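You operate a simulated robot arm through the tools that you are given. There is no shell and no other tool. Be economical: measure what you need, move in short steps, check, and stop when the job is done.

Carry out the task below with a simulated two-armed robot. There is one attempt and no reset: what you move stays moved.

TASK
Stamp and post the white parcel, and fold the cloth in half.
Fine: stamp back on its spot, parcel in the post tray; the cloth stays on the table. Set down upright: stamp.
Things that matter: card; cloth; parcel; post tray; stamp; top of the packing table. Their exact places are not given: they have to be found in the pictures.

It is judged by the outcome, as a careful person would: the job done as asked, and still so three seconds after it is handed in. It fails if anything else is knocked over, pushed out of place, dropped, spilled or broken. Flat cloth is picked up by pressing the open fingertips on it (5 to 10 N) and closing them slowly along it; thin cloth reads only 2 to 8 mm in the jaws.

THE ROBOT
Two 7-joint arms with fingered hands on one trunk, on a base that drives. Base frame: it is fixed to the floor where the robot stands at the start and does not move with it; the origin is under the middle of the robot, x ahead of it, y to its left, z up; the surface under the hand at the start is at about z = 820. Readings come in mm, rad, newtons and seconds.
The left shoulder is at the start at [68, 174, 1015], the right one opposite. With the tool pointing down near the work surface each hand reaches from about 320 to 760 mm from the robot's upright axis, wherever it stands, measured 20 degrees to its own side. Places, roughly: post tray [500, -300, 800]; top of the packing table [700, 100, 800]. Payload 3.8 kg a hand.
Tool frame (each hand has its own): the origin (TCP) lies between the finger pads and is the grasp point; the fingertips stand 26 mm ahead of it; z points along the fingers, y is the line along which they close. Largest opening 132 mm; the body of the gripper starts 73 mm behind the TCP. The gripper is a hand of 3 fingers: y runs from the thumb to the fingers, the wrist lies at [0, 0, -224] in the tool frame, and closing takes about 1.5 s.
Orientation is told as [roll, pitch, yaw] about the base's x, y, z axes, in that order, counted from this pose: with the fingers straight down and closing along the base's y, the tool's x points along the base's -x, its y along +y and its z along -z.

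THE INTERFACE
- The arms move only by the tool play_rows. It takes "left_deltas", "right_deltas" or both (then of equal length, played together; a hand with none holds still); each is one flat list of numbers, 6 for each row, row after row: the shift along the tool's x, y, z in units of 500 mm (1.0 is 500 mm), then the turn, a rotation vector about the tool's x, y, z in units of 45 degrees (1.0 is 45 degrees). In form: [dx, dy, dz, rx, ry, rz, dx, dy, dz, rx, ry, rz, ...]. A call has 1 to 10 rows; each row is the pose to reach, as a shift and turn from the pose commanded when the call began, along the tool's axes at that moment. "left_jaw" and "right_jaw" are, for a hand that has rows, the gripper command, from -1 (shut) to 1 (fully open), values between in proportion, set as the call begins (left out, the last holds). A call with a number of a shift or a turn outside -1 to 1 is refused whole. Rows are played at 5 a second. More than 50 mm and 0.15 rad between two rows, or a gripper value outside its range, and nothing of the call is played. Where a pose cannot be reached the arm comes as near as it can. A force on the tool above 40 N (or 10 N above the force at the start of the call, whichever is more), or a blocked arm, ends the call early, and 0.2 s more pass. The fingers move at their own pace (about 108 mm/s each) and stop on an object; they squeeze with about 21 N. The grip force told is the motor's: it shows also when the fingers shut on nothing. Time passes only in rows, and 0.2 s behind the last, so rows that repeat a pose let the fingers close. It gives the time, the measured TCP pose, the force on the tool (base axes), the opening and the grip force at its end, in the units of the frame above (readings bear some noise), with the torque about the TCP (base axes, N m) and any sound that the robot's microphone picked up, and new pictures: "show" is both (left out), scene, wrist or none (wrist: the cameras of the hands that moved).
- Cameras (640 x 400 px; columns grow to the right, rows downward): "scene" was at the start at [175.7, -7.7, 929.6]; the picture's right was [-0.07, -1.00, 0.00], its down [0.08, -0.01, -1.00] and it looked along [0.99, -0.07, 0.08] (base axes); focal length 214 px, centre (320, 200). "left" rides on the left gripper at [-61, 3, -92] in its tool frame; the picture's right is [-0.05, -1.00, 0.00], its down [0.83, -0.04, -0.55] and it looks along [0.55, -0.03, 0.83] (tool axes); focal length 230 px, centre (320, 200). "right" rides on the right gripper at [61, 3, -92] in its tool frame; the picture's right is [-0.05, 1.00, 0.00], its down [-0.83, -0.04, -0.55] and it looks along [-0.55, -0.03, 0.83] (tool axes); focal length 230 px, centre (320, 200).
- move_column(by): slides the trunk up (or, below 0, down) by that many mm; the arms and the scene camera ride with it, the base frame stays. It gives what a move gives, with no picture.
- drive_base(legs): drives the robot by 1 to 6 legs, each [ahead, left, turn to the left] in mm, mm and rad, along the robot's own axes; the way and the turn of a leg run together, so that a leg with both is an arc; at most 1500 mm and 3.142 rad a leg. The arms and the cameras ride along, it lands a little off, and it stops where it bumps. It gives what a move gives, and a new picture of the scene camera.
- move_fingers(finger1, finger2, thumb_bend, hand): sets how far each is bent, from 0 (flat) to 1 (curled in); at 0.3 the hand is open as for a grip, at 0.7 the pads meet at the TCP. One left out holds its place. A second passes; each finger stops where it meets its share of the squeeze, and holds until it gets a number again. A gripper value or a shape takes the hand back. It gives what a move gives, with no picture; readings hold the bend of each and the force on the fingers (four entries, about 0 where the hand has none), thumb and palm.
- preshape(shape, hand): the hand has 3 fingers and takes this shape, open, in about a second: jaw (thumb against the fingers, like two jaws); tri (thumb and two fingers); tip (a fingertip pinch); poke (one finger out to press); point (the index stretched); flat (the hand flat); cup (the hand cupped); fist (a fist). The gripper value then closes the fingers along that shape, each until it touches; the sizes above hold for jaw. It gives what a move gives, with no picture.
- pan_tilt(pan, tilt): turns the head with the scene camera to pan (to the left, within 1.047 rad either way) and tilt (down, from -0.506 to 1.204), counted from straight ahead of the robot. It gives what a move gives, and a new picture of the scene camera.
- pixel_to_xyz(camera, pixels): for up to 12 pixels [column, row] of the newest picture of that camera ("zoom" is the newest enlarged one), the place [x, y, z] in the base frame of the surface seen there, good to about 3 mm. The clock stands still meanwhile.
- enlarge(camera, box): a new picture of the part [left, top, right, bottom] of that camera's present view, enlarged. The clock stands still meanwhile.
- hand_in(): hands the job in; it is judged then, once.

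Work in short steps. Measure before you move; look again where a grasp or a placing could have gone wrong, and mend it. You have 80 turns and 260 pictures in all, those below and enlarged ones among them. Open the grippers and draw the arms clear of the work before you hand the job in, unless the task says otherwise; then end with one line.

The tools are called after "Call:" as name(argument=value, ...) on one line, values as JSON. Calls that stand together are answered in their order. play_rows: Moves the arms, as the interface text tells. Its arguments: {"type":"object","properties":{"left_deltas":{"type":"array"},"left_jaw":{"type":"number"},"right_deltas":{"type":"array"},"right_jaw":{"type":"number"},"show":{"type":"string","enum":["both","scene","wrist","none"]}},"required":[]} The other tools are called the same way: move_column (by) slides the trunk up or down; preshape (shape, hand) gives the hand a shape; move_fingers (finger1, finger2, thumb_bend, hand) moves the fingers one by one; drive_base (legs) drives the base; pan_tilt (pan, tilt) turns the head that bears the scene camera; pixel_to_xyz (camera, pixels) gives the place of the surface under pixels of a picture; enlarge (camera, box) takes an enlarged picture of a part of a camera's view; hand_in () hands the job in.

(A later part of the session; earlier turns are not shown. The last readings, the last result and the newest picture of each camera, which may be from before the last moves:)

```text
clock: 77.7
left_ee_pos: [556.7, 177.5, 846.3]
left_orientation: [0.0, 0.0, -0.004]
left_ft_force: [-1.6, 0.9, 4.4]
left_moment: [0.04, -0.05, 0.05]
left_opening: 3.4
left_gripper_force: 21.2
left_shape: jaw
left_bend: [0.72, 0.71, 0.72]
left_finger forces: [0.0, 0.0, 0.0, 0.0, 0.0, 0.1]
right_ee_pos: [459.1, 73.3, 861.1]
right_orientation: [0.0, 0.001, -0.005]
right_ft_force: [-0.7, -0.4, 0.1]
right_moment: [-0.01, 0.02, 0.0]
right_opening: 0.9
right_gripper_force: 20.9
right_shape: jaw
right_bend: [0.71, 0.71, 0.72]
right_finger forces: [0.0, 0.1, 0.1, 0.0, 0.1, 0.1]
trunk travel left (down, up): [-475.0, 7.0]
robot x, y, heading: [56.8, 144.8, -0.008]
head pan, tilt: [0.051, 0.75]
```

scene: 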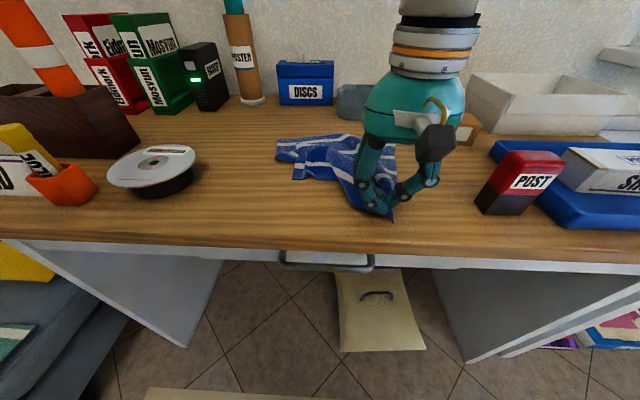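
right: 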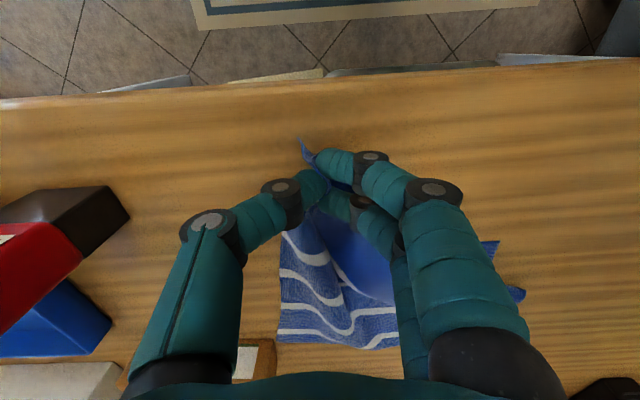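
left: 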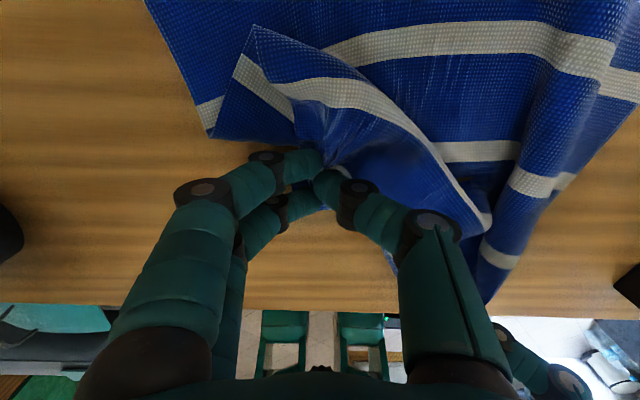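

The left now holds 3.4 mm of cloth. I lift it and draw it back and outward to (440,257), bringing the right to x≈440 too, to unfold and straighten.

Call:
play_rows(left_deltas=[0, 0, -0.05, 0, 0, 0, 0.04, 0.04, -0.08, 0, 0, 0, 0.09, 0.09, -0.08, 0, 0, 0, 0.14, 0.13, -0.08, 0, 0, 0, 0.19, 0.155, -0.06, 0, 0, 0, 0.23, 0.158, -0.04, 0, 0, 0, 0.234, 0.158, -0.03, 0, 0, 0], right_deltas=[0, 0, 0, 0, 0, 0, 0, 0, 0, 0, 0, 0, 0, 0, 0, 0, 0, 0, 0, 0, 0, 0, 0, 0, 0.01, 0, 0, 0, 0, 0, 0.03, 0, 0, 0, 0, 0, 0.038, 0, 0, 0, 0, 0], show="both")

Call:
enlarge(camera="scene", box=[190, 80, 450, 250])

```text
clock: 79.3
left_ee_pos: [439.5, 256.1, 861.0]
left_orientation: [-0.001, -0.001, -0.002]
left_ft_force: [0.6, -2.9, 1.0]
left_moment: [-0.01, 0.03, -0.01]
left_opening: 0.3
left_gripper_force: 20.9
left_shape: jaw
left_bend: [0.71, 0.7, 0.72]
left_finger forces: [0.0, 0.0, 0.1, 0.0, 0.0, 0.1]
right_ee_pos: [441.6, 72.8, 859.2]
right_orientation: [0.004, 0.0, -0.006]
right_ft_force: [-0.6, 2.3, 0.3]
right_moment: [0.06, -0.02, 0.05]
right_opening: 0.4
right_gripper_force: 21.2
right_shape: jaw
right_bend: [0.71, 0.71, 0.72]
right_finger forces: [0.0, 0.0, 0.1, 0.0, 0.0, 0.0]
trunk travel left (down, up): [-475.0, 7.0]
robot x, y, heading: [64.6, 144.7, -0.001]
head pan, tilt: [0.051, 0.75]
```

scene: 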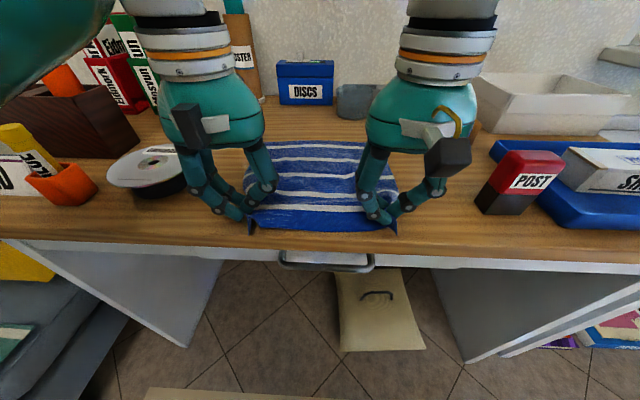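
right: 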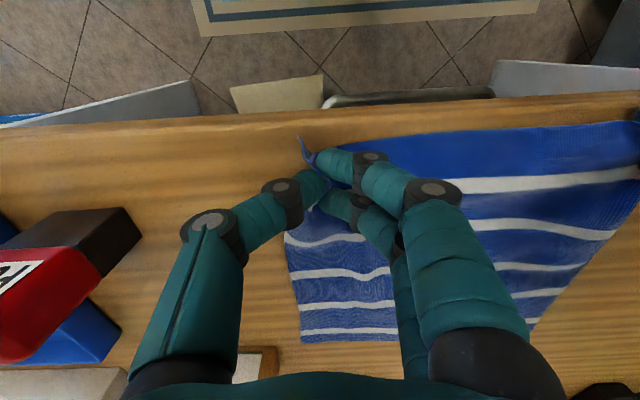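
left: 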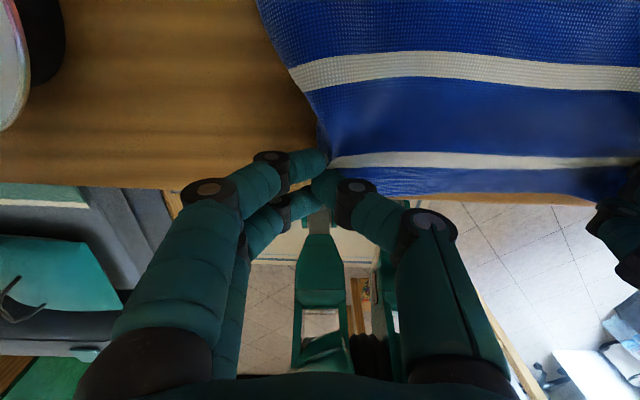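

```text
2.35 times, centred on (320, 165) of scene
```

zoom: 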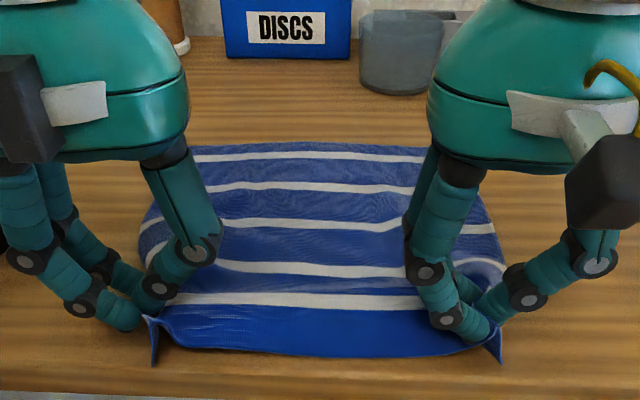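

The cloth is flat and held by both, with about 3 N of tension across. I measure the far edge to plan the fold.

Call:
pixel_to_xyz(camera="zoom", pixels=[[200, 146], [300, 143], [400, 149], [500, 250], [140, 230], [155, 345], [498, 345], [330, 352], [480, 200]])

Call:
enlarge(camera="right", box=[260, 100, 640, 380])

Call:
pixel_to_xyz(camera="right", pixels=[[303, 342], [395, 340], [536, 325], [590, 260]])

```text
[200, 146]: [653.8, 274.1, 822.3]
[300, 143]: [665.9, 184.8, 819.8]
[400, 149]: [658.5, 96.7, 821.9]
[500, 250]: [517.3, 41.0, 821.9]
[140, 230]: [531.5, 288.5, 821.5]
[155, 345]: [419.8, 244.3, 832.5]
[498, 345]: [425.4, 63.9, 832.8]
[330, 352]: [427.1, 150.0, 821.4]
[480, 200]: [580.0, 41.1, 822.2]
```

```text
1.43 times, centred on (450, 240) of right
```

zoom: 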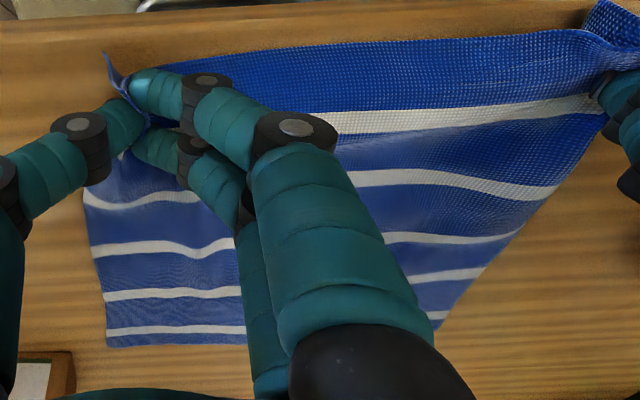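

```text
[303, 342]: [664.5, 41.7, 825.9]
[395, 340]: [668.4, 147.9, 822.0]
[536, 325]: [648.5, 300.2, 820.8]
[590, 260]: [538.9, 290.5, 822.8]
```

Far edge is x≈664 (right) to 651 (left), y 42–300; near edge x≈424. I relax the tension slightly and play the first half of the fold arc.

Call:
play_rows(left_deltas=[0, -0.012, -0.02, 0, 0, 0, -0.008, -0.012, -0.048, 0, 0, 0, -0.027, -0.012, -0.068, 0, 0, 0, -0.06, -0.012, -0.11, 0, 0, 0, -0.1, -0.012, -0.14, 0, 0, 0, -0.15, -0.012, -0.16, 0, 0, 0, -0.198, -0.012, -0.166, 0, 0, 0], right_deltas=[0, 0.006, -0.02, 0, 0, 0, -0.008, 0.006, -0.048, 0, 0, 0, -0.028, 0.006, -0.068, 0, 0, 0, -0.062, 0.006, -0.11, 0, 0, 0, -0.104, 0.006, -0.14, 0, 0, 0, -0.156, 0.006, -0.16, 0, 0, 0, -0.206, 0.006, -0.166, 0, 0, 0], show="both")

Call:
enlarge(camera="scene", box=[190, 60, 450, 230])

```text
clock: 80.9
left_ee_pos: [537.7, 249.6, 943.5]
left_orientation: [0.002, 0.002, -0.004]
left_ft_force: [-0.8, 0.3, -0.8]
left_moment: [-0.01, 0.0, -0.02]
left_opening: 0.1
left_gripper_force: 20.9
left_shape: jaw
left_bend: [0.7, 0.7, 0.71]
left_finger forces: [0.0, 0.0, 0.0, 0.0, 0.0, 0.0]
right_ee_pos: [544.0, 77.2, 942.1]
right_orientation: [0.001, 0.002, -0.005]
right_ft_force: [-0.1, 1.5, 0.0]
right_moment: [0.05, 0.0, 0.01]
right_opening: 0.1
right_gripper_force: 21.7
right_shape: jaw
right_bend: [0.71, 0.71, 0.72]
right_finger forces: [0.1, 0.0, 0.0, 0.1, 0.1, 0.0]
trunk travel left (down, up): [-475.0, 7.0]
robot x, y, heading: [58.8, 152.4, -0.005]
head pan, tilt: [0.051, 0.75]
```

scene: 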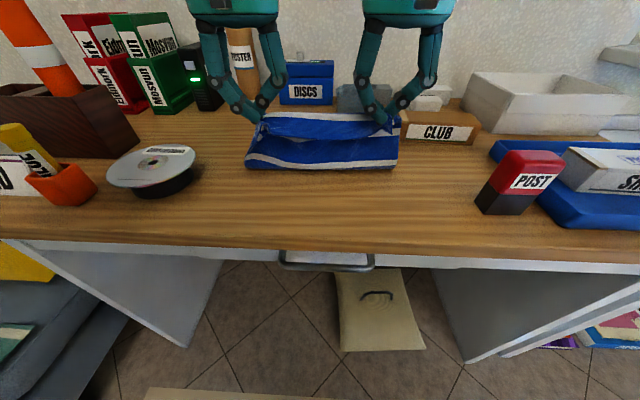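
right: 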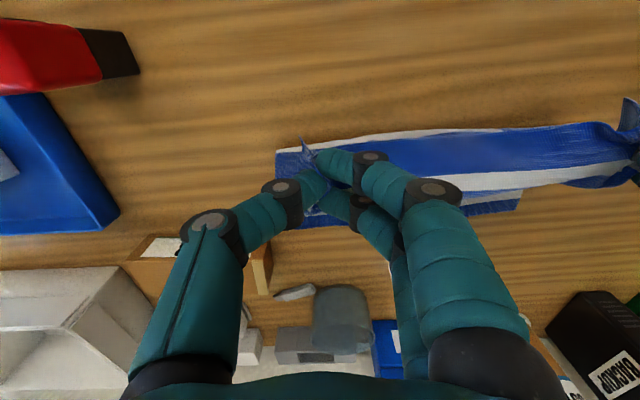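
left: 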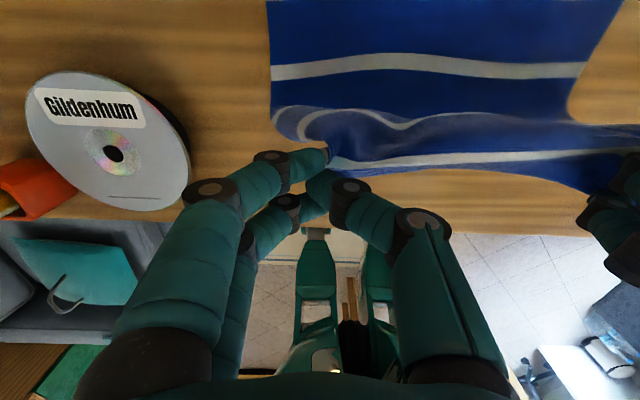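

```text
2.35 times, centred on (320, 145) of scene
```

zoom: 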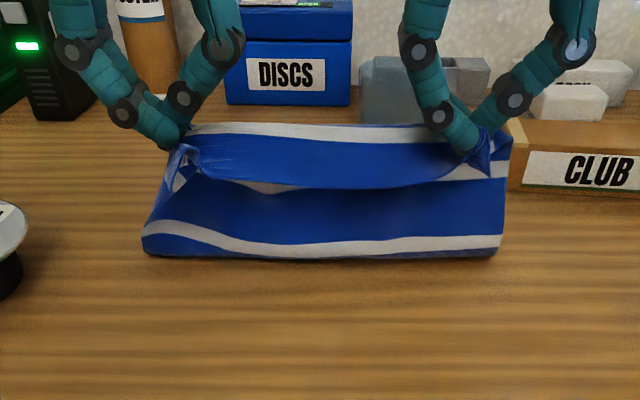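

Good, both still hold. I play the second half, slightly relaxed inward, ending just above the far edge.

Call:
play_rows(left_deltas=[-0.05, -0.006, 0.006, 0, 0, 0, -0.098, -0.006, 0.026, 0, 0, 0, -0.14, -0.006, 0.056, 0, 0, 0, -0.174, -0.006, 0.1, 0, 0, 0, -0.19, -0.006, 0.142, 0, 0, 0, -0.196, -0.006, 0.166, 0, 0, 0, -0.198, -0.006, 0.178, 0, 0, 0, -0.198, -0.006, 0.178, 0, 0, 0], right_deltas=[-0.054, 0.006, 0.006, 0, 0, 0, -0.104, 0.006, 0.026, 0, 0, 0, -0.148, 0.006, 0.056, 0, 0, 0, -0.184, 0.006, 0.1, 0, 0, 0, -0.202, 0.006, 0.142, 0, 0, 0, -0.208, 0.006, 0.166, 0, 0, 0, -0.21, 0.006, 0.178, 0, 0, 0, -0.21, 0.006, 0.178, 0, 0, 0], show="both")

Call:
enlarge(camera="scene", box=[190, 60, 450, 230])

```text
clock: 82.7
left_ee_pos: [636.5, 246.0, 853.2]
left_orientation: [-0.001, 0.0, -0.002]
left_ft_force: [0.0, 0.3, 0.3]
left_moment: [0.0, -0.02, -0.01]
left_opening: 0.0
left_gripper_force: 21.4
left_shape: jaw
left_bend: [0.7, 0.7, 0.71]
left_finger forces: [0.1, 0.0, 0.0, 0.0, 0.0, 0.1]
right_ee_pos: [650.0, 77.9, 854.7]
right_orientation: [0.002, 0.002, -0.005]
right_ft_force: [0.6, 0.1, -0.2]
right_moment: [0.03, 0.03, 0.01]
right_opening: 0.4
right_gripper_force: 21.0
right_shape: jaw
right_bend: [0.71, 0.71, 0.72]
right_finger forces: [0.0, 0.0, 0.0, 0.0, 0.0, 0.1]
trunk travel left (down, up): [-475.0, 7.0]
robot x, y, heading: [59.7, 147.9, -0.001]
head pan, tilt: [0.051, 0.75]
```

scene: 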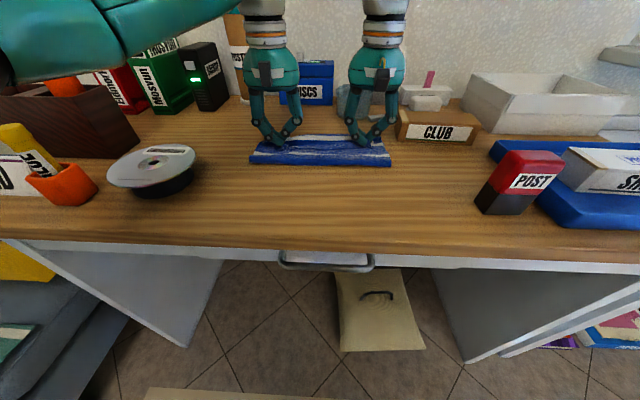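
right: 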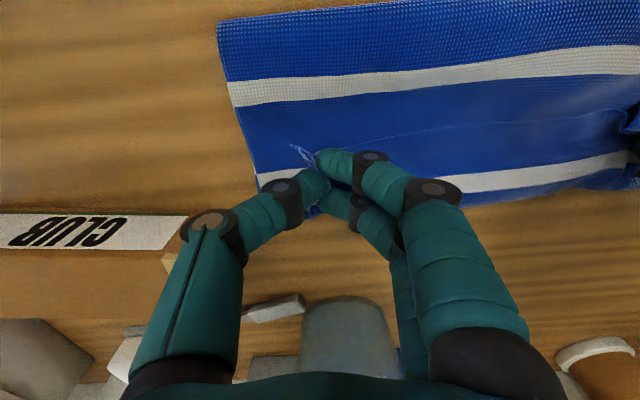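
left: 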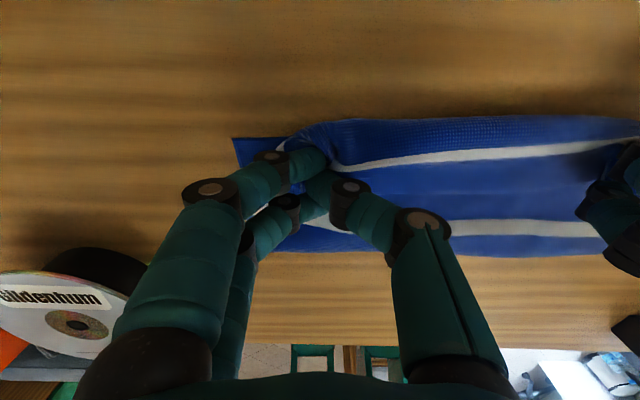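

```text
2.35 times, centred on (320, 145) of scene
```

zoom: 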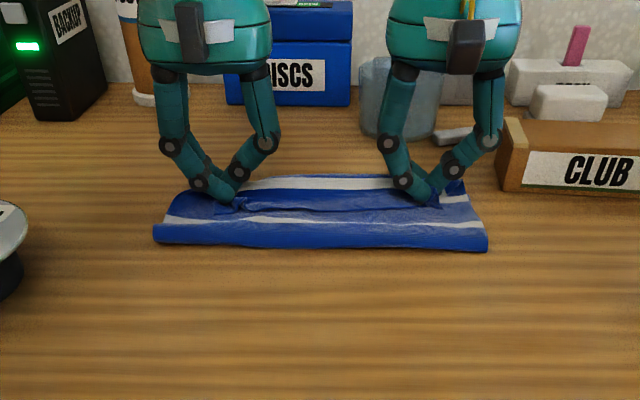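

It folded neatly. I lower 4 mm, open gently so the fingers spread the gathered corners, then lift straight up.

Call:
play_rows(left_deltas=[0, 0, 0.006, 0, 0, 0, 0, 0, 0.008, 0, 0, 0, 0, 0, 0.008, 0, 0, 0], right_deltas=[0, 0, 0.006, 0, 0, 0, 0, 0, 0.008, 0, 0, 0, 0, 0, 0.008, 0, 0, 0], show="none")

Call:
play_rows(left_deltas=[0, 0, 0, 0, 0, 0, 0, 0, 0, 0, 0, 0, 0, 0, 0, 0, 0, 0, 0, 0, -0.03, 0, 0, 0, 0, 0, -0.1, 0, 0, 0, 0, 0, -0.18, 0, 0, 0], left_jaw=-0.4, right_deltas=[0, 0, 0, 0, 0, 0, 0, 0, 0, 0, 0, 0, 0, 0, 0, 0, 0, 0, 0, 0, -0.03, 0, 0, 0, 0, 0, -0.1, 0, 0, 0, 0, 0, -0.18, 0, 0, 0], right_jaw=-0.4, show="both")

Call:
enlarge(camera="scene", box=[190, 60, 450, 230])

```text
clock: 83.5
left_ee_pos: [636.7, 246.9, 851.1]
left_orientation: [0.0, 0.001, -0.003]
left_ft_force: [0.8, -0.6, 1.2]
left_moment: [0.0, 0.0, 0.02]
left_opening: 0.0
left_gripper_force: 20.9
left_shape: jaw
left_bend: [0.7, 0.7, 0.71]
left_finger forces: [0.0, 0.1, 0.0, 0.1, 0.0, 0.0]
right_ee_pos: [648.2, 76.8, 849.4]
right_orientation: [0.001, 0.002, -0.005]
right_ft_force: [0.1, -0.2, 1.4]
right_moment: [0.03, -0.01, 0.01]
right_opening: 0.1
right_gripper_force: 20.9
right_shape: jaw
right_bend: [0.71, 0.71, 0.72]
right_finger forces: [0.0, 0.0, 0.0, 0.0, 0.1, 0.0]
trunk travel left (down, up): [-475.0, 7.0]
robot x, y, heading: [62.5, 145.5, -0.0]
head pan, tilt: [0.051, 0.75]
```

```text
clock: 84.9
left_ee_pos: [637.2, 246.9, 940.4]
left_orientation: [0.0, 0.0, -0.003]
left_ft_force: [-1.3, -0.3, 1.0]
left_moment: [-0.02, -0.01, -0.05]
left_opening: 39.3
left_gripper_force: 0.0
left_shape: jaw
left_bend: [0.74, 0.73, 0.7]
left_finger forces: [0.0, 0.1, 0.0, 0.1, 0.0, 0.1]
right_ee_pos: [648.1, 78.5, 942.3]
right_orientation: [0.004, 0.003, -0.005]
right_ft_force: [-0.8, -0.7, 0.2]
right_moment: [-0.02, 0.0, 0.0]
right_opening: 39.5
right_gripper_force: 0.1
right_shape: jaw
right_bend: [0.74, 0.74, 0.7]
right_finger forces: [0.0, 0.0, 0.0, 0.0, 0.1, 0.0]
trunk travel left (down, up): [-475.0, 7.0]
robot x, y, heading: [57.0, 147.4, -0.003]
head pan, tilt: [0.051, 0.75]
```

scene: 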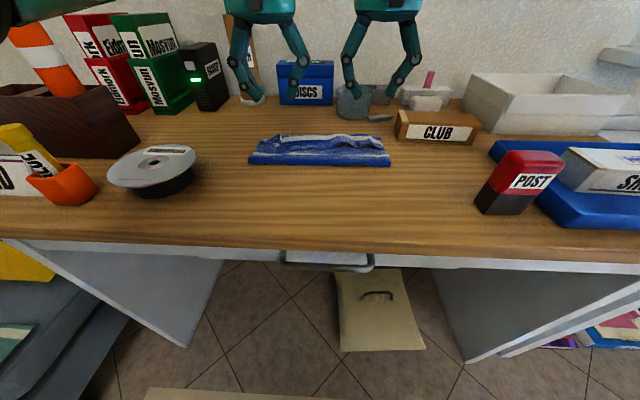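
right: 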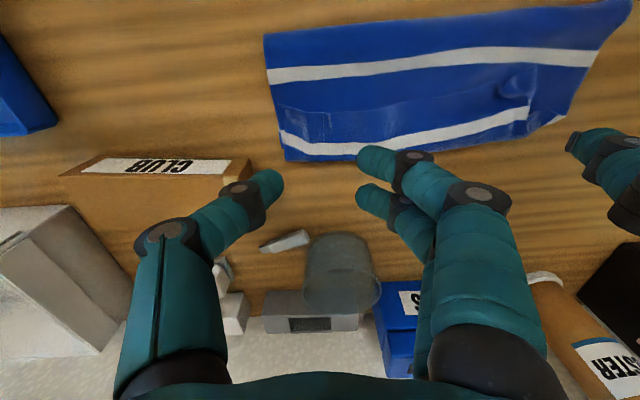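
left: 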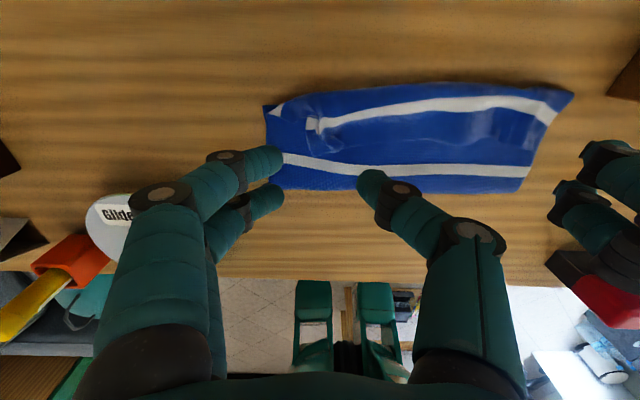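

```text
2.35 times, centred on (320, 145) of scene
```

zoom: 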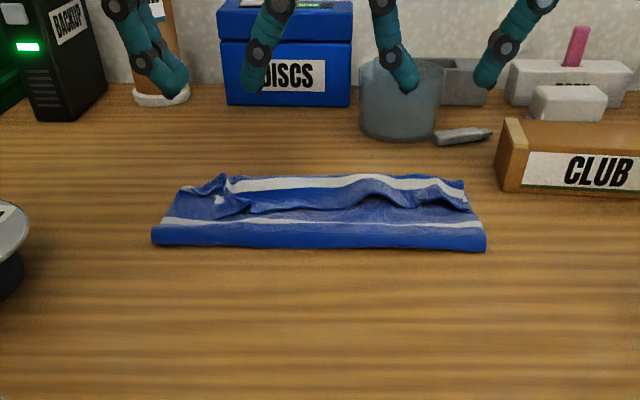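

The cloth is folded in half, with some wrinkling and the left corner a bit inset. I take closer looks.

Call:
enlarge(camera="left", box=[250, 70, 590, 270])

Call:
pixel_to_xyz(camera="zoom", pixels=[[28, 68], [108, 112], [110, 90], [300, 25], [600, 42], [500, 225], [50, 220], [150, 110], [480, 110], [300, 110], [60, 110]])

Call:
enlarge(camera="right", box=[240, 0, 640, 180])

```text
1.88 times, centred on (420, 170) of left
```

zoom: 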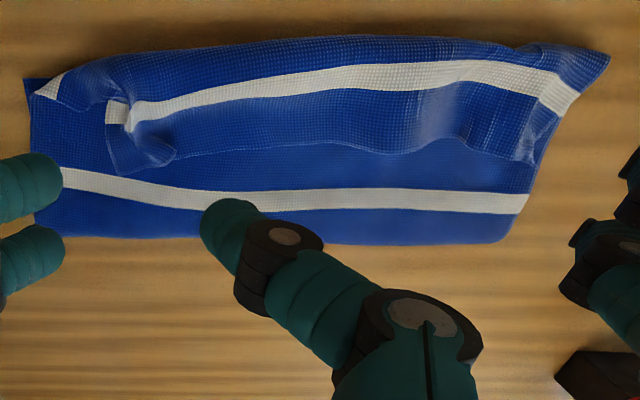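

```text
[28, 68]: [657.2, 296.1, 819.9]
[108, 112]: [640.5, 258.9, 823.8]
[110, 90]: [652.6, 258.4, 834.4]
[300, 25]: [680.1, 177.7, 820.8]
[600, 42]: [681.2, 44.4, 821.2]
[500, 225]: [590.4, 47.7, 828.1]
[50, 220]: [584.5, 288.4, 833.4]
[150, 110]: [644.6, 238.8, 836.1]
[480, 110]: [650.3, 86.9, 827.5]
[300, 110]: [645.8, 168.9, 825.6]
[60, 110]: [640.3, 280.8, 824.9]
```

```text
1.60 times, centred on (440, 90) of right
```

zoom: 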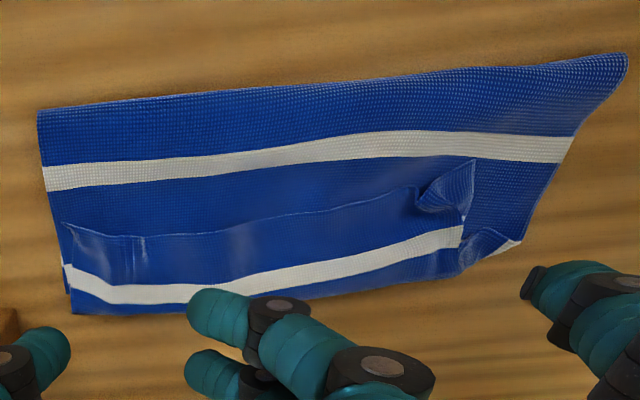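

The top layer's near edge strip lies curled at x≈640, and the far corners of the lower layer are at (657,296) and about (668,44). Right is well matched; the left top corner sits about 40 mm inward. I close the left fingers, touch lightly on that flap and then drag it outward.

Call:
play_rows(left_deltas=[-0.01, 0, 0.04, 0, 0, 0, -0.02, 0, 0.1, 0, 0, 0, -0.02, 0, 0.15, 0, 0, 0, -0.02, 0, 0.166, 0, 0, 0, -0.02, 0, 0.172, 0, 0, 0, -0.02, 0, 0.176, 0, 0, 0], left_jaw=-1, right_deltas=[0.02, -0.02, -0.06, 0, 0, 0, 0.04, -0.04, -0.1, 0, 0, 0, 0.08, -0.06, -0.12, 0, 0, 0, 0.14, -0.08, -0.12, 0, 0, 0, 0.2, -0.1, -0.12, 0, 0, 0, 0.26, -0.12, -0.12, 0, 0, 0], show="wrist")

```text
clock: 86.3
left_ee_pos: [646.8, 246.1, 852.5]
left_orientation: [0.0, 0.0, -0.003]
left_ft_force: [-0.9, 0.5, 1.1]
left_moment: [-0.01, -0.05, -0.01]
left_opening: 0.0
left_gripper_force: 21.4
left_shape: jaw
left_bend: [0.64, 0.63, 0.66]
left_finger forces: [0.0, 0.0, 0.0, 0.1, 0.0, 0.0]
right_ee_pos: [517.6, 19.1, 999.4]
right_orientation: [0.002, 0.004, -0.007]
right_ft_force: [0.2, 0.7, -0.1]
right_moment: [-0.01, 0.01, 0.02]
right_opening: 39.5
right_gripper_force: 0.1
right_shape: jaw
right_bend: [0.74, 0.74, 0.7]
right_finger forces: [0.0, 0.0, 0.0, 0.0, 0.0, 0.0]
trunk travel left (down, up): [-475.0, 7.0]
robot x, y, heading: [62.5, 149.2, -0.006]
head pan, tilt: [0.051, 0.75]
```

right: 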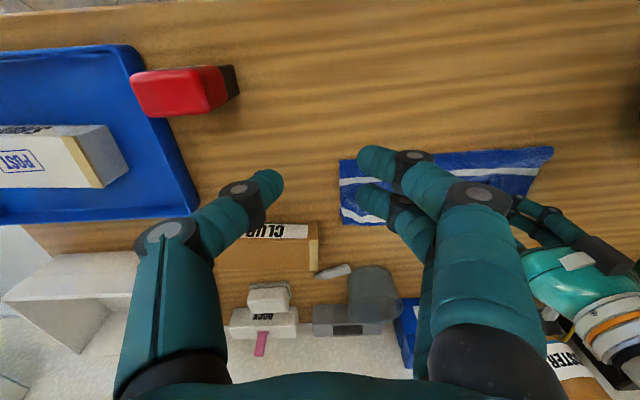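
left: 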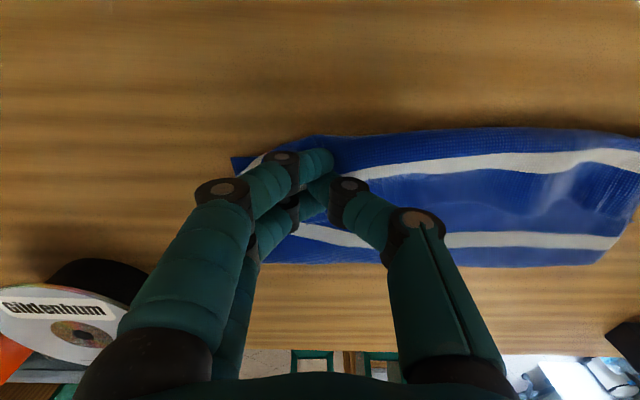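

Light contact at 1 N. I press 2 mm more, drag 32 mm outward and 8 mm forward, then lift.

Call:
play_rows(left_deltas=[0, 0, 0.004, 0, 0, 0, -0.004, 0.02, 0.004, 0, 0, 0, -0.008, 0.04, 0.004, 0, 0, 0, -0.014, 0.064, 0.004, 0, 0, 0, -0.014, 0.064, 0, 0, 0, 0, -0.014, 0.064, -0.06, 0, 0, 0, 0.05, 0.08, -0.12, 0, 0, 0, 0.12, 0.1, -0.16, 0, 0, 0], show="both")

Call:
enlarge(camera="left", box=[250, 30, 640, 270])

Call:
enlarge(camera="scene", box=[220, 100, 420, 200])

```text
clock: 88.1
left_ee_pos: [585.9, 298.6, 932.7]
left_orientation: [0.003, 0.003, -0.002]
left_ft_force: [0.5, -0.3, 1.0]
left_moment: [0.01, 0.0, -0.01]
left_opening: 0.0
left_gripper_force: 21.5
left_shape: jaw
left_bend: [0.64, 0.63, 0.66]
left_finger forces: [0.0, 0.1, 0.0, 0.1, 0.1, 0.1]
right_ee_pos: [517.3, 18.3, 1000.5]
right_orientation: [0.001, 0.002, -0.007]
right_ft_force: [0.4, 0.3, 1.1]
right_moment: [-0.01, -0.01, -0.01]
right_opening: 39.4
right_gripper_force: 0.0
right_shape: jaw
right_bend: [0.74, 0.74, 0.7]
right_finger forces: [0.1, 0.0, 0.0, 0.0, 0.0, 0.0]
trunk travel left (down, up): [-475.0, 7.0]
robot x, y, heading: [62.6, 145.5, -0.001]
head pan, tilt: [0.051, 0.75]
```

scene: 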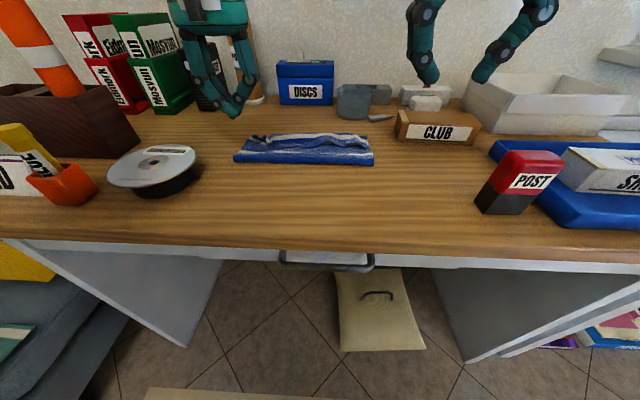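
left: 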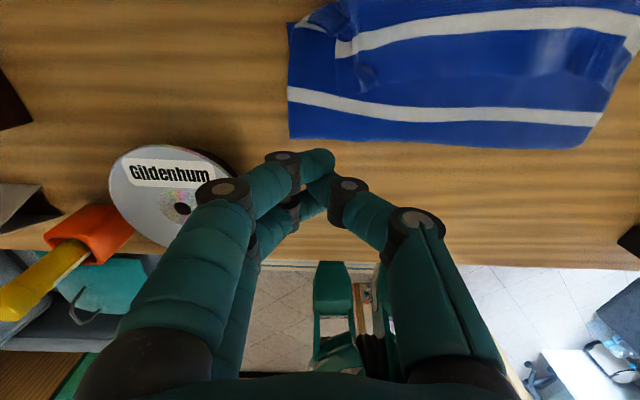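

```text
1.64 times, centred on (445, 150) of left
```

zoom: 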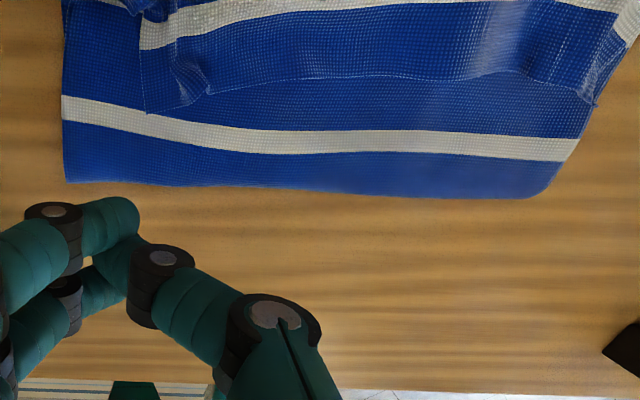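

```text
3.20 times, centred on (320, 150) of scene
```

zoom: 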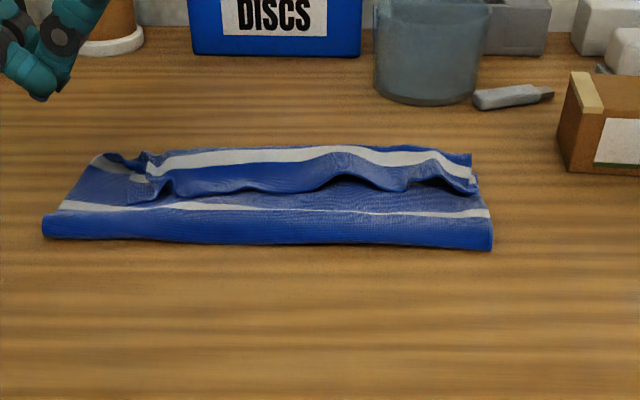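

The drag shifted the whole cloth slightly. I measure fold line, strip edge, crest and lower corners to judge how even the halves are.

Call:
pixel_to_xyz(camera="zoom", pixels=[[45, 225], [270, 243], [490, 245], [150, 195], [250, 190], [380, 188], [475, 190], [150, 155], [300, 149], [468, 155], [92, 157], [270, 225]])

Call:
pixel_to_xyz(camera="right", pixels=[[342, 162], [343, 222], [365, 225], [552, 148], [530, 190], [343, 205]])

Call:
enlarge(camera="right", box=[300, 130, 600, 240])

```text
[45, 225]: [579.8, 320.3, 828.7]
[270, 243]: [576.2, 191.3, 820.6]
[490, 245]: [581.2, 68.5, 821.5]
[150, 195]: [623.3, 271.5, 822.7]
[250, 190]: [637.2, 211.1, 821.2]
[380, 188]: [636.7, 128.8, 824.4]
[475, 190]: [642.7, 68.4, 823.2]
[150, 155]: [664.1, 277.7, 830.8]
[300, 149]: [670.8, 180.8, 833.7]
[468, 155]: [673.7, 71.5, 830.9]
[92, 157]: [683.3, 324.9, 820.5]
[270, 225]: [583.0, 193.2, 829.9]
```

```text
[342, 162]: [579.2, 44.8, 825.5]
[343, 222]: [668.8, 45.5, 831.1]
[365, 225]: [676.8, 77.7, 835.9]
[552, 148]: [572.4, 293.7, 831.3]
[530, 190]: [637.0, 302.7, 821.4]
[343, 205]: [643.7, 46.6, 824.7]
```

```text
2.13 times, centred on (450, 185) of right
```

zoom: 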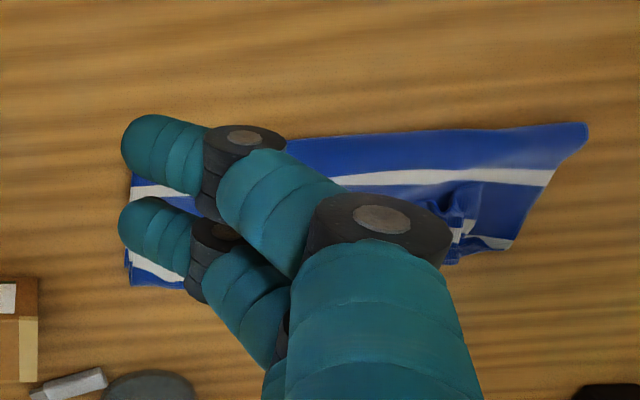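

The fold line is at x≈573 and the lower far edge at about 683. But the top layer's near edge is curled back at x≈640, and its left corner at (625,272) is well short of (683,320). I will re-pinch that edge with both hands and lay it forward, so first I approach just above it.

Call:
play_rows(left_deltas=[-0.04, -0.03, -0.02, 0, 0, 0, -0.08, -0.06, -0.02, 0, 0, 0, -0.114, -0.085, 0, 0, 0, 0, -0.114, -0.085, 0.06, 0, 0, 0, -0.114, -0.085, 0.12, 0, 0, 0, -0.114, -0.085, 0.148, 0, 0, 0, -0.114, -0.085, 0.154, 0, 0, 0, -0.114, -0.085, 0.158, 0, 0, 0], left_jaw=-0.545, right_deltas=[-0.07, 0.04, 0, 0, 0, 0, -0.14, 0.08, 0, 0, 0, 0, -0.21, 0.12, 0.02, 0, 0, 0, -0.266, 0.139, 0.09, 0, 0, 0, -0.266, 0.139, 0.18, 0, 0, 0, -0.266, 0.139, 0.26, 0, 0, 0, -0.266, 0.139, 0.29, 0, 0, 0, -0.266, 0.139, 0.294, 0, 0, 0], right_jaw=-0.545, show="both")

Call:
enlarge(camera="scene", box=[220, 90, 420, 200])

```text
clock: 89.9
left_ee_pos: [644.9, 256.3, 853.4]
left_orientation: [-0.002, -0.001, -0.001]
left_ft_force: [0.0, 0.6, 0.0]
left_moment: [0.0, 0.0, -0.01]
left_opening: 29.6
left_gripper_force: 0.1
left_shape: jaw
left_bend: [0.73, 0.73, 0.7]
left_finger forces: [0.1, 0.0, 0.0, 0.1, 0.1, 0.1]
right_ee_pos: [651.8, 86.4, 853.6]
right_orientation: [0.001, 0.001, -0.006]
right_ft_force: [0.0, 0.3, 0.7]
right_moment: [0.04, 0.02, 0.01]
right_opening: 30.1
right_gripper_force: 0.1
right_shape: jaw
right_bend: [0.73, 0.73, 0.7]
right_finger forces: [0.0, 0.1, 0.0, 0.1, 0.0, 0.1]
trunk travel left (down, up): [-475.0, 7.0]
robot x, y, heading: [59.2, 147.6, -0.004]
head pan, tilt: [0.051, 0.75]
```

scene: 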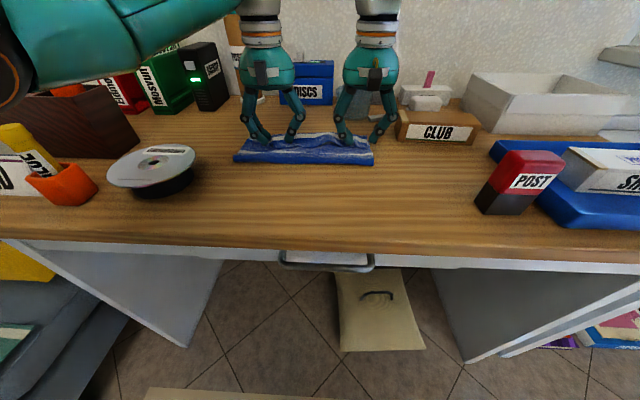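
right: 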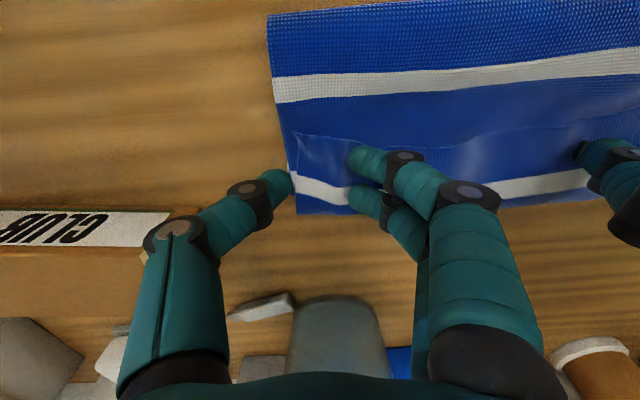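
left: 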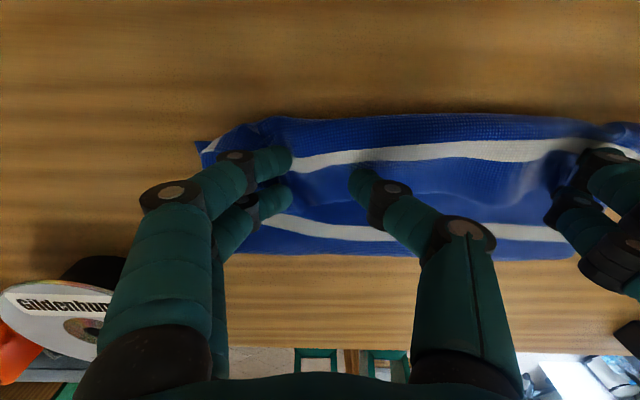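

```text
3.20 times, centred on (320, 145) of scene
```

zoom: 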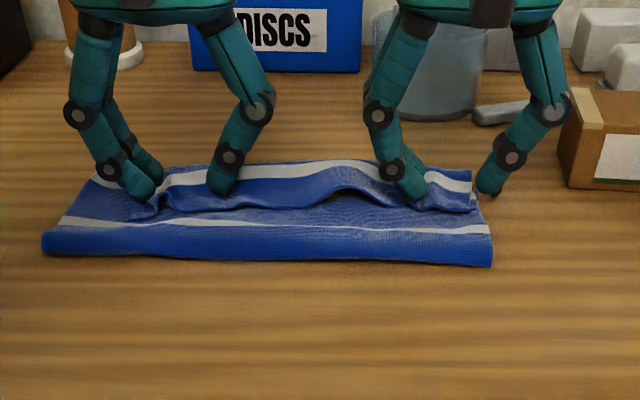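

I shift both inward in y (right +10, left -8) and 8 mm toward the strip's free edge, and press lightly.

Call:
play_rows(left_deltas=[0, 0, -0.012, 0, 0, 0, 0.014, -0.016, -0.012, 0, 0, 0, 0.014, -0.016, 0.002, 0, 0, 0, 0.014, -0.016, 0.007, 0, 0, 0, 0.014, -0.016, 0.01, 0, 0, 0], right_deltas=[0, 0, -0.012, 0, 0, 0, 0.014, 0.02, -0.012, 0, 0, 0, 0.014, 0.02, 0.002, 0, 0, 0, 0.014, 0.02, 0.006, 0, 0, 0, 0.014, 0.02, 0.008, 0, 0, 0], show="none")

```text
clock: 91.1
left_ee_pos: [637.5, 246.6, 849.8]
left_orientation: [0.0, -0.001, -0.005]
left_ft_force: [0.5, -0.8, 1.2]
left_moment: [0.01, -0.01, 0.0]
left_opening: 29.9
left_gripper_force: 0.0
left_shape: jaw
left_bend: [0.73, 0.73, 0.7]
left_finger forces: [0.0, 0.0, 0.0, 0.0, 0.1, 0.1]
right_ee_pos: [643.9, 97.3, 849.2]
right_orientation: [0.004, 0.002, -0.005]
right_ft_force: [-1.4, 0.6, 1.7]
right_moment: [0.02, -0.03, -0.02]
right_opening: 30.2
right_gripper_force: 0.1
right_shape: jaw
right_bend: [0.73, 0.73, 0.7]
right_finger forces: [0.1, 0.0, 0.0, 0.0, 0.1, 0.0]
trunk travel left (down, up): [-475.0, 7.0]
robot x, y, heading: [60.9, 146.7, 0.001]
head pan, tilt: [0.051, 0.75]
```

Both are at 1–2 N. I lower 1.2 mm more and then close both.

Call:
play_rows(left_deltas=[0, 0, 0.003, 0, 0, 0, 0, 0, 0.003, 0, 0, 0], right_deltas=[0, 0, 0.0024, 0, 0, 0, 0, 0, 0.0024, 0, 0, 0], show="none")

Call:
play_rows(left_deltas=[0, 0, 0, 0, 0, 0, 0, 0, 0, 0, 0, 0, 0, 0, 0, 0, 0, 0, 0, 0, -0.02, 0, 0, 0, 0, 0, -0.06, 0, 0, 0, 0, 0, -0.06, 0, 0, 0], left_jaw=-0.9, right_deltas=[0, 0, 0, 0, 0, 0, 0, 0, 0, 0, 0, 0, 0, 0, 0, 0, 0, 0, 0, 0, -0.02, 0, 0, 0, 0, 0, -0.06, 0, 0, 0, 0, 0, -0.06, 0, 0, 0], right_jaw=-0.9, show="both")

Call:
enlarge(camera="scene", box=[220, 90, 420, 200])

```text
clock: 91.7
left_ee_pos: [637.4, 246.7, 848.6]
left_orientation: [-0.001, -0.004, -0.002]
left_ft_force: [0.6, 0.0, 8.2]
left_moment: [0.09, 0.01, 0.0]
left_opening: 30.2
left_gripper_force: 0.1
left_shape: jaw
left_bend: [0.73, 0.74, 0.7]
left_finger forces: [0.0, 0.0, 0.1, 0.0, 0.0, 0.1]
right_ee_pos: [644.3, 98.2, 849.0]
right_orientation: [0.005, 0.002, -0.005]
right_ft_force: [-0.8, 0.9, 2.9]
right_moment: [0.03, -0.04, -0.01]
right_opening: 30.3
right_gripper_force: 0.1
right_shape: jaw
right_bend: [0.73, 0.73, 0.7]
right_finger forces: [0.1, 0.0, 0.0, 0.1, 0.1, 0.0]
trunk travel left (down, up): [-475.0, 7.0]
robot x, y, heading: [60.3, 146.4, 0.001]
head pan, tilt: [0.051, 0.75]
```

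```text
clock: 93.1
left_ee_pos: [637.2, 247.5, 877.5]
left_orientation: [0.0, 0.002, -0.004]
left_ft_force: [0.3, -1.6, -0.5]
left_moment: [-0.04, 0.02, -0.02]
left_opening: 0.2
left_gripper_force: 21.4
left_shape: jaw
left_bend: [0.71, 0.71, 0.72]
left_finger forces: [0.0, 0.0, 0.0, 0.0, 0.1, 0.1]
right_ee_pos: [645.1, 96.5, 877.9]
right_orientation: [0.002, 0.001, -0.006]
right_ft_force: [0.0, 0.8, 0.1]
right_moment: [0.05, 0.01, 0.01]
right_opening: 2.0
right_gripper_force: 20.8
right_shape: jaw
right_bend: [0.63, 0.73, 0.72]
right_finger forces: [0.0, 0.0, 0.1, 0.1, 0.0, 0.1]
trunk travel left (down, up): [-475.0, 7.0]
robot x, y, heading: [62.0, 144.4, -0.004]
head pan, tilt: [0.051, 0.75]
```

scene: 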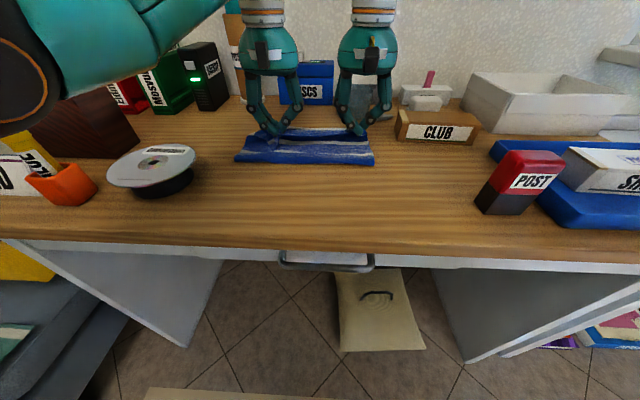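
right: 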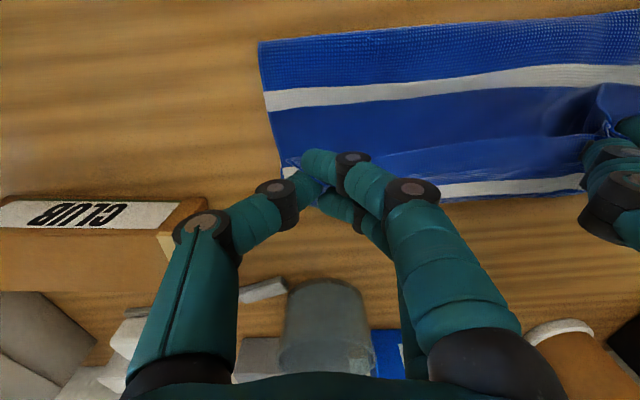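
left: 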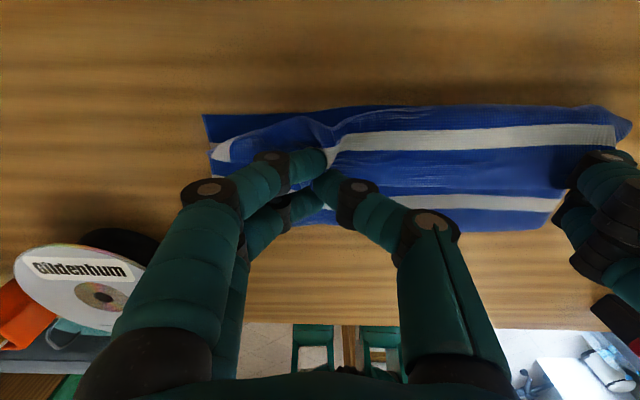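

```text
3.20 times, centred on (320, 145) of scene
```

zoom: 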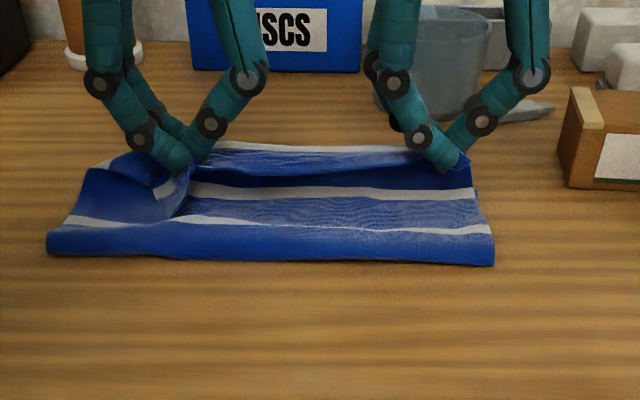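

Both hands hold the strip's free edge (right 2.0 mm; the left flap is clearly lifted). I carry it forward over the far edge, spreading the left outward and tilting the fingers 22° forward for reach, then lower.

Call:
play_rows(left_deltas=[0, 0, -0.03, 0, -0.17, 0, -0.03, 0.03, -0.05, 0, -0.34, 0, -0.06, 0.06, -0.05, 0, -0.5, 0, -0.09, 0.08, -0.03, 0, -0.5, 0, -0.106, 0.084, 0, 0, -0.5, 0, -0.106, 0.084, 0.03, 0, -0.5, 0, -0.106, 0.084, 0.044, 0, -0.5, 0, -0.106, 0.084, 0.048, 0, -0.5, 0], right_deltas=[0, 0, -0.03, 0, -0.17, 0, -0.025, 0, -0.05, 0, -0.34, 0, -0.05, 0, -0.05, 0, -0.5, 0, -0.07, 0, -0.03, 0, -0.5, 0, -0.086, 0, 0, 0, -0.5, 0, -0.086, 0, 0.03, 0, -0.5, 0, -0.086, 0, 0.044, 0, -0.5, 0, -0.086, 0, 0.048, 0, -0.5, 0], show="both")

Call:
enlarge(camera="scene", box=[220, 90, 420, 200])

```text
clock: 94.9
left_ee_pos: [691.4, 286.7, 853.3]
left_orientation: [-0.001, -0.393, -0.005]
left_ft_force: [-0.7, -13.3, 1.2]
left_moment: [-0.37, 0.02, -0.13]
left_opening: 0.1
left_gripper_force: 20.9
left_shape: jaw
left_bend: [0.69, 0.7, 0.7]
left_finger forces: [0.0, 0.0, 0.1, 0.0, 0.0, 0.0]
right_ee_pos: [687.9, 97.8, 852.3]
right_orientation: [0.003, -0.39, -0.006]
right_ft_force: [0.8, 13.9, -2.1]
right_moment: [0.19, -0.01, 0.06]
right_opening: 0.2
right_gripper_force: 21.5
right_shape: jaw
right_bend: [0.62, 0.73, 0.74]
right_finger forces: [0.0, 0.0, 0.0, 0.0, 0.1, 0.0]
trunk travel left (down, up): [-475.0, 7.0]
robot x, y, heading: [57.9, 146.2, -0.004]
head pan, tilt: [0.051, 0.75]
```

scene: 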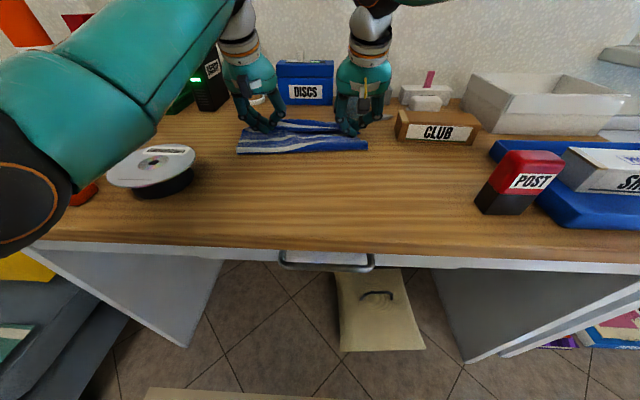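
right: 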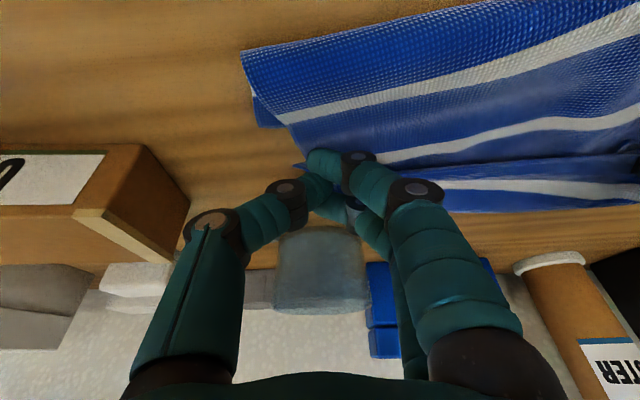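
left: 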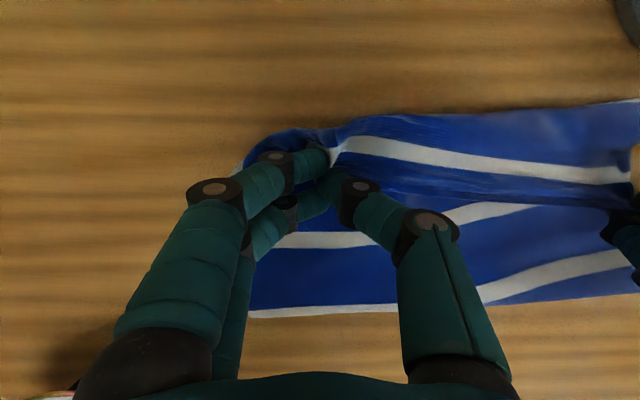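

```text
3.20 times, centred on (320, 145) of scene
```

zoom: 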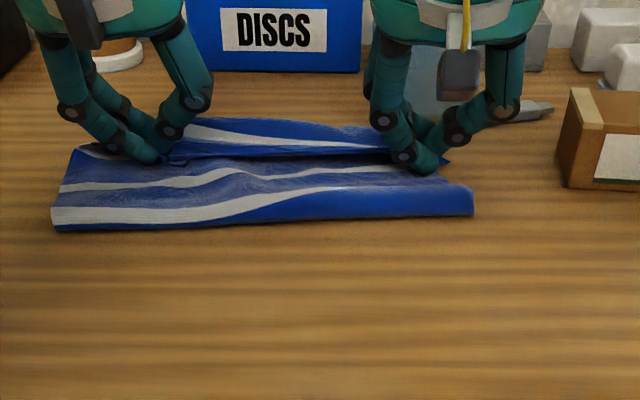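

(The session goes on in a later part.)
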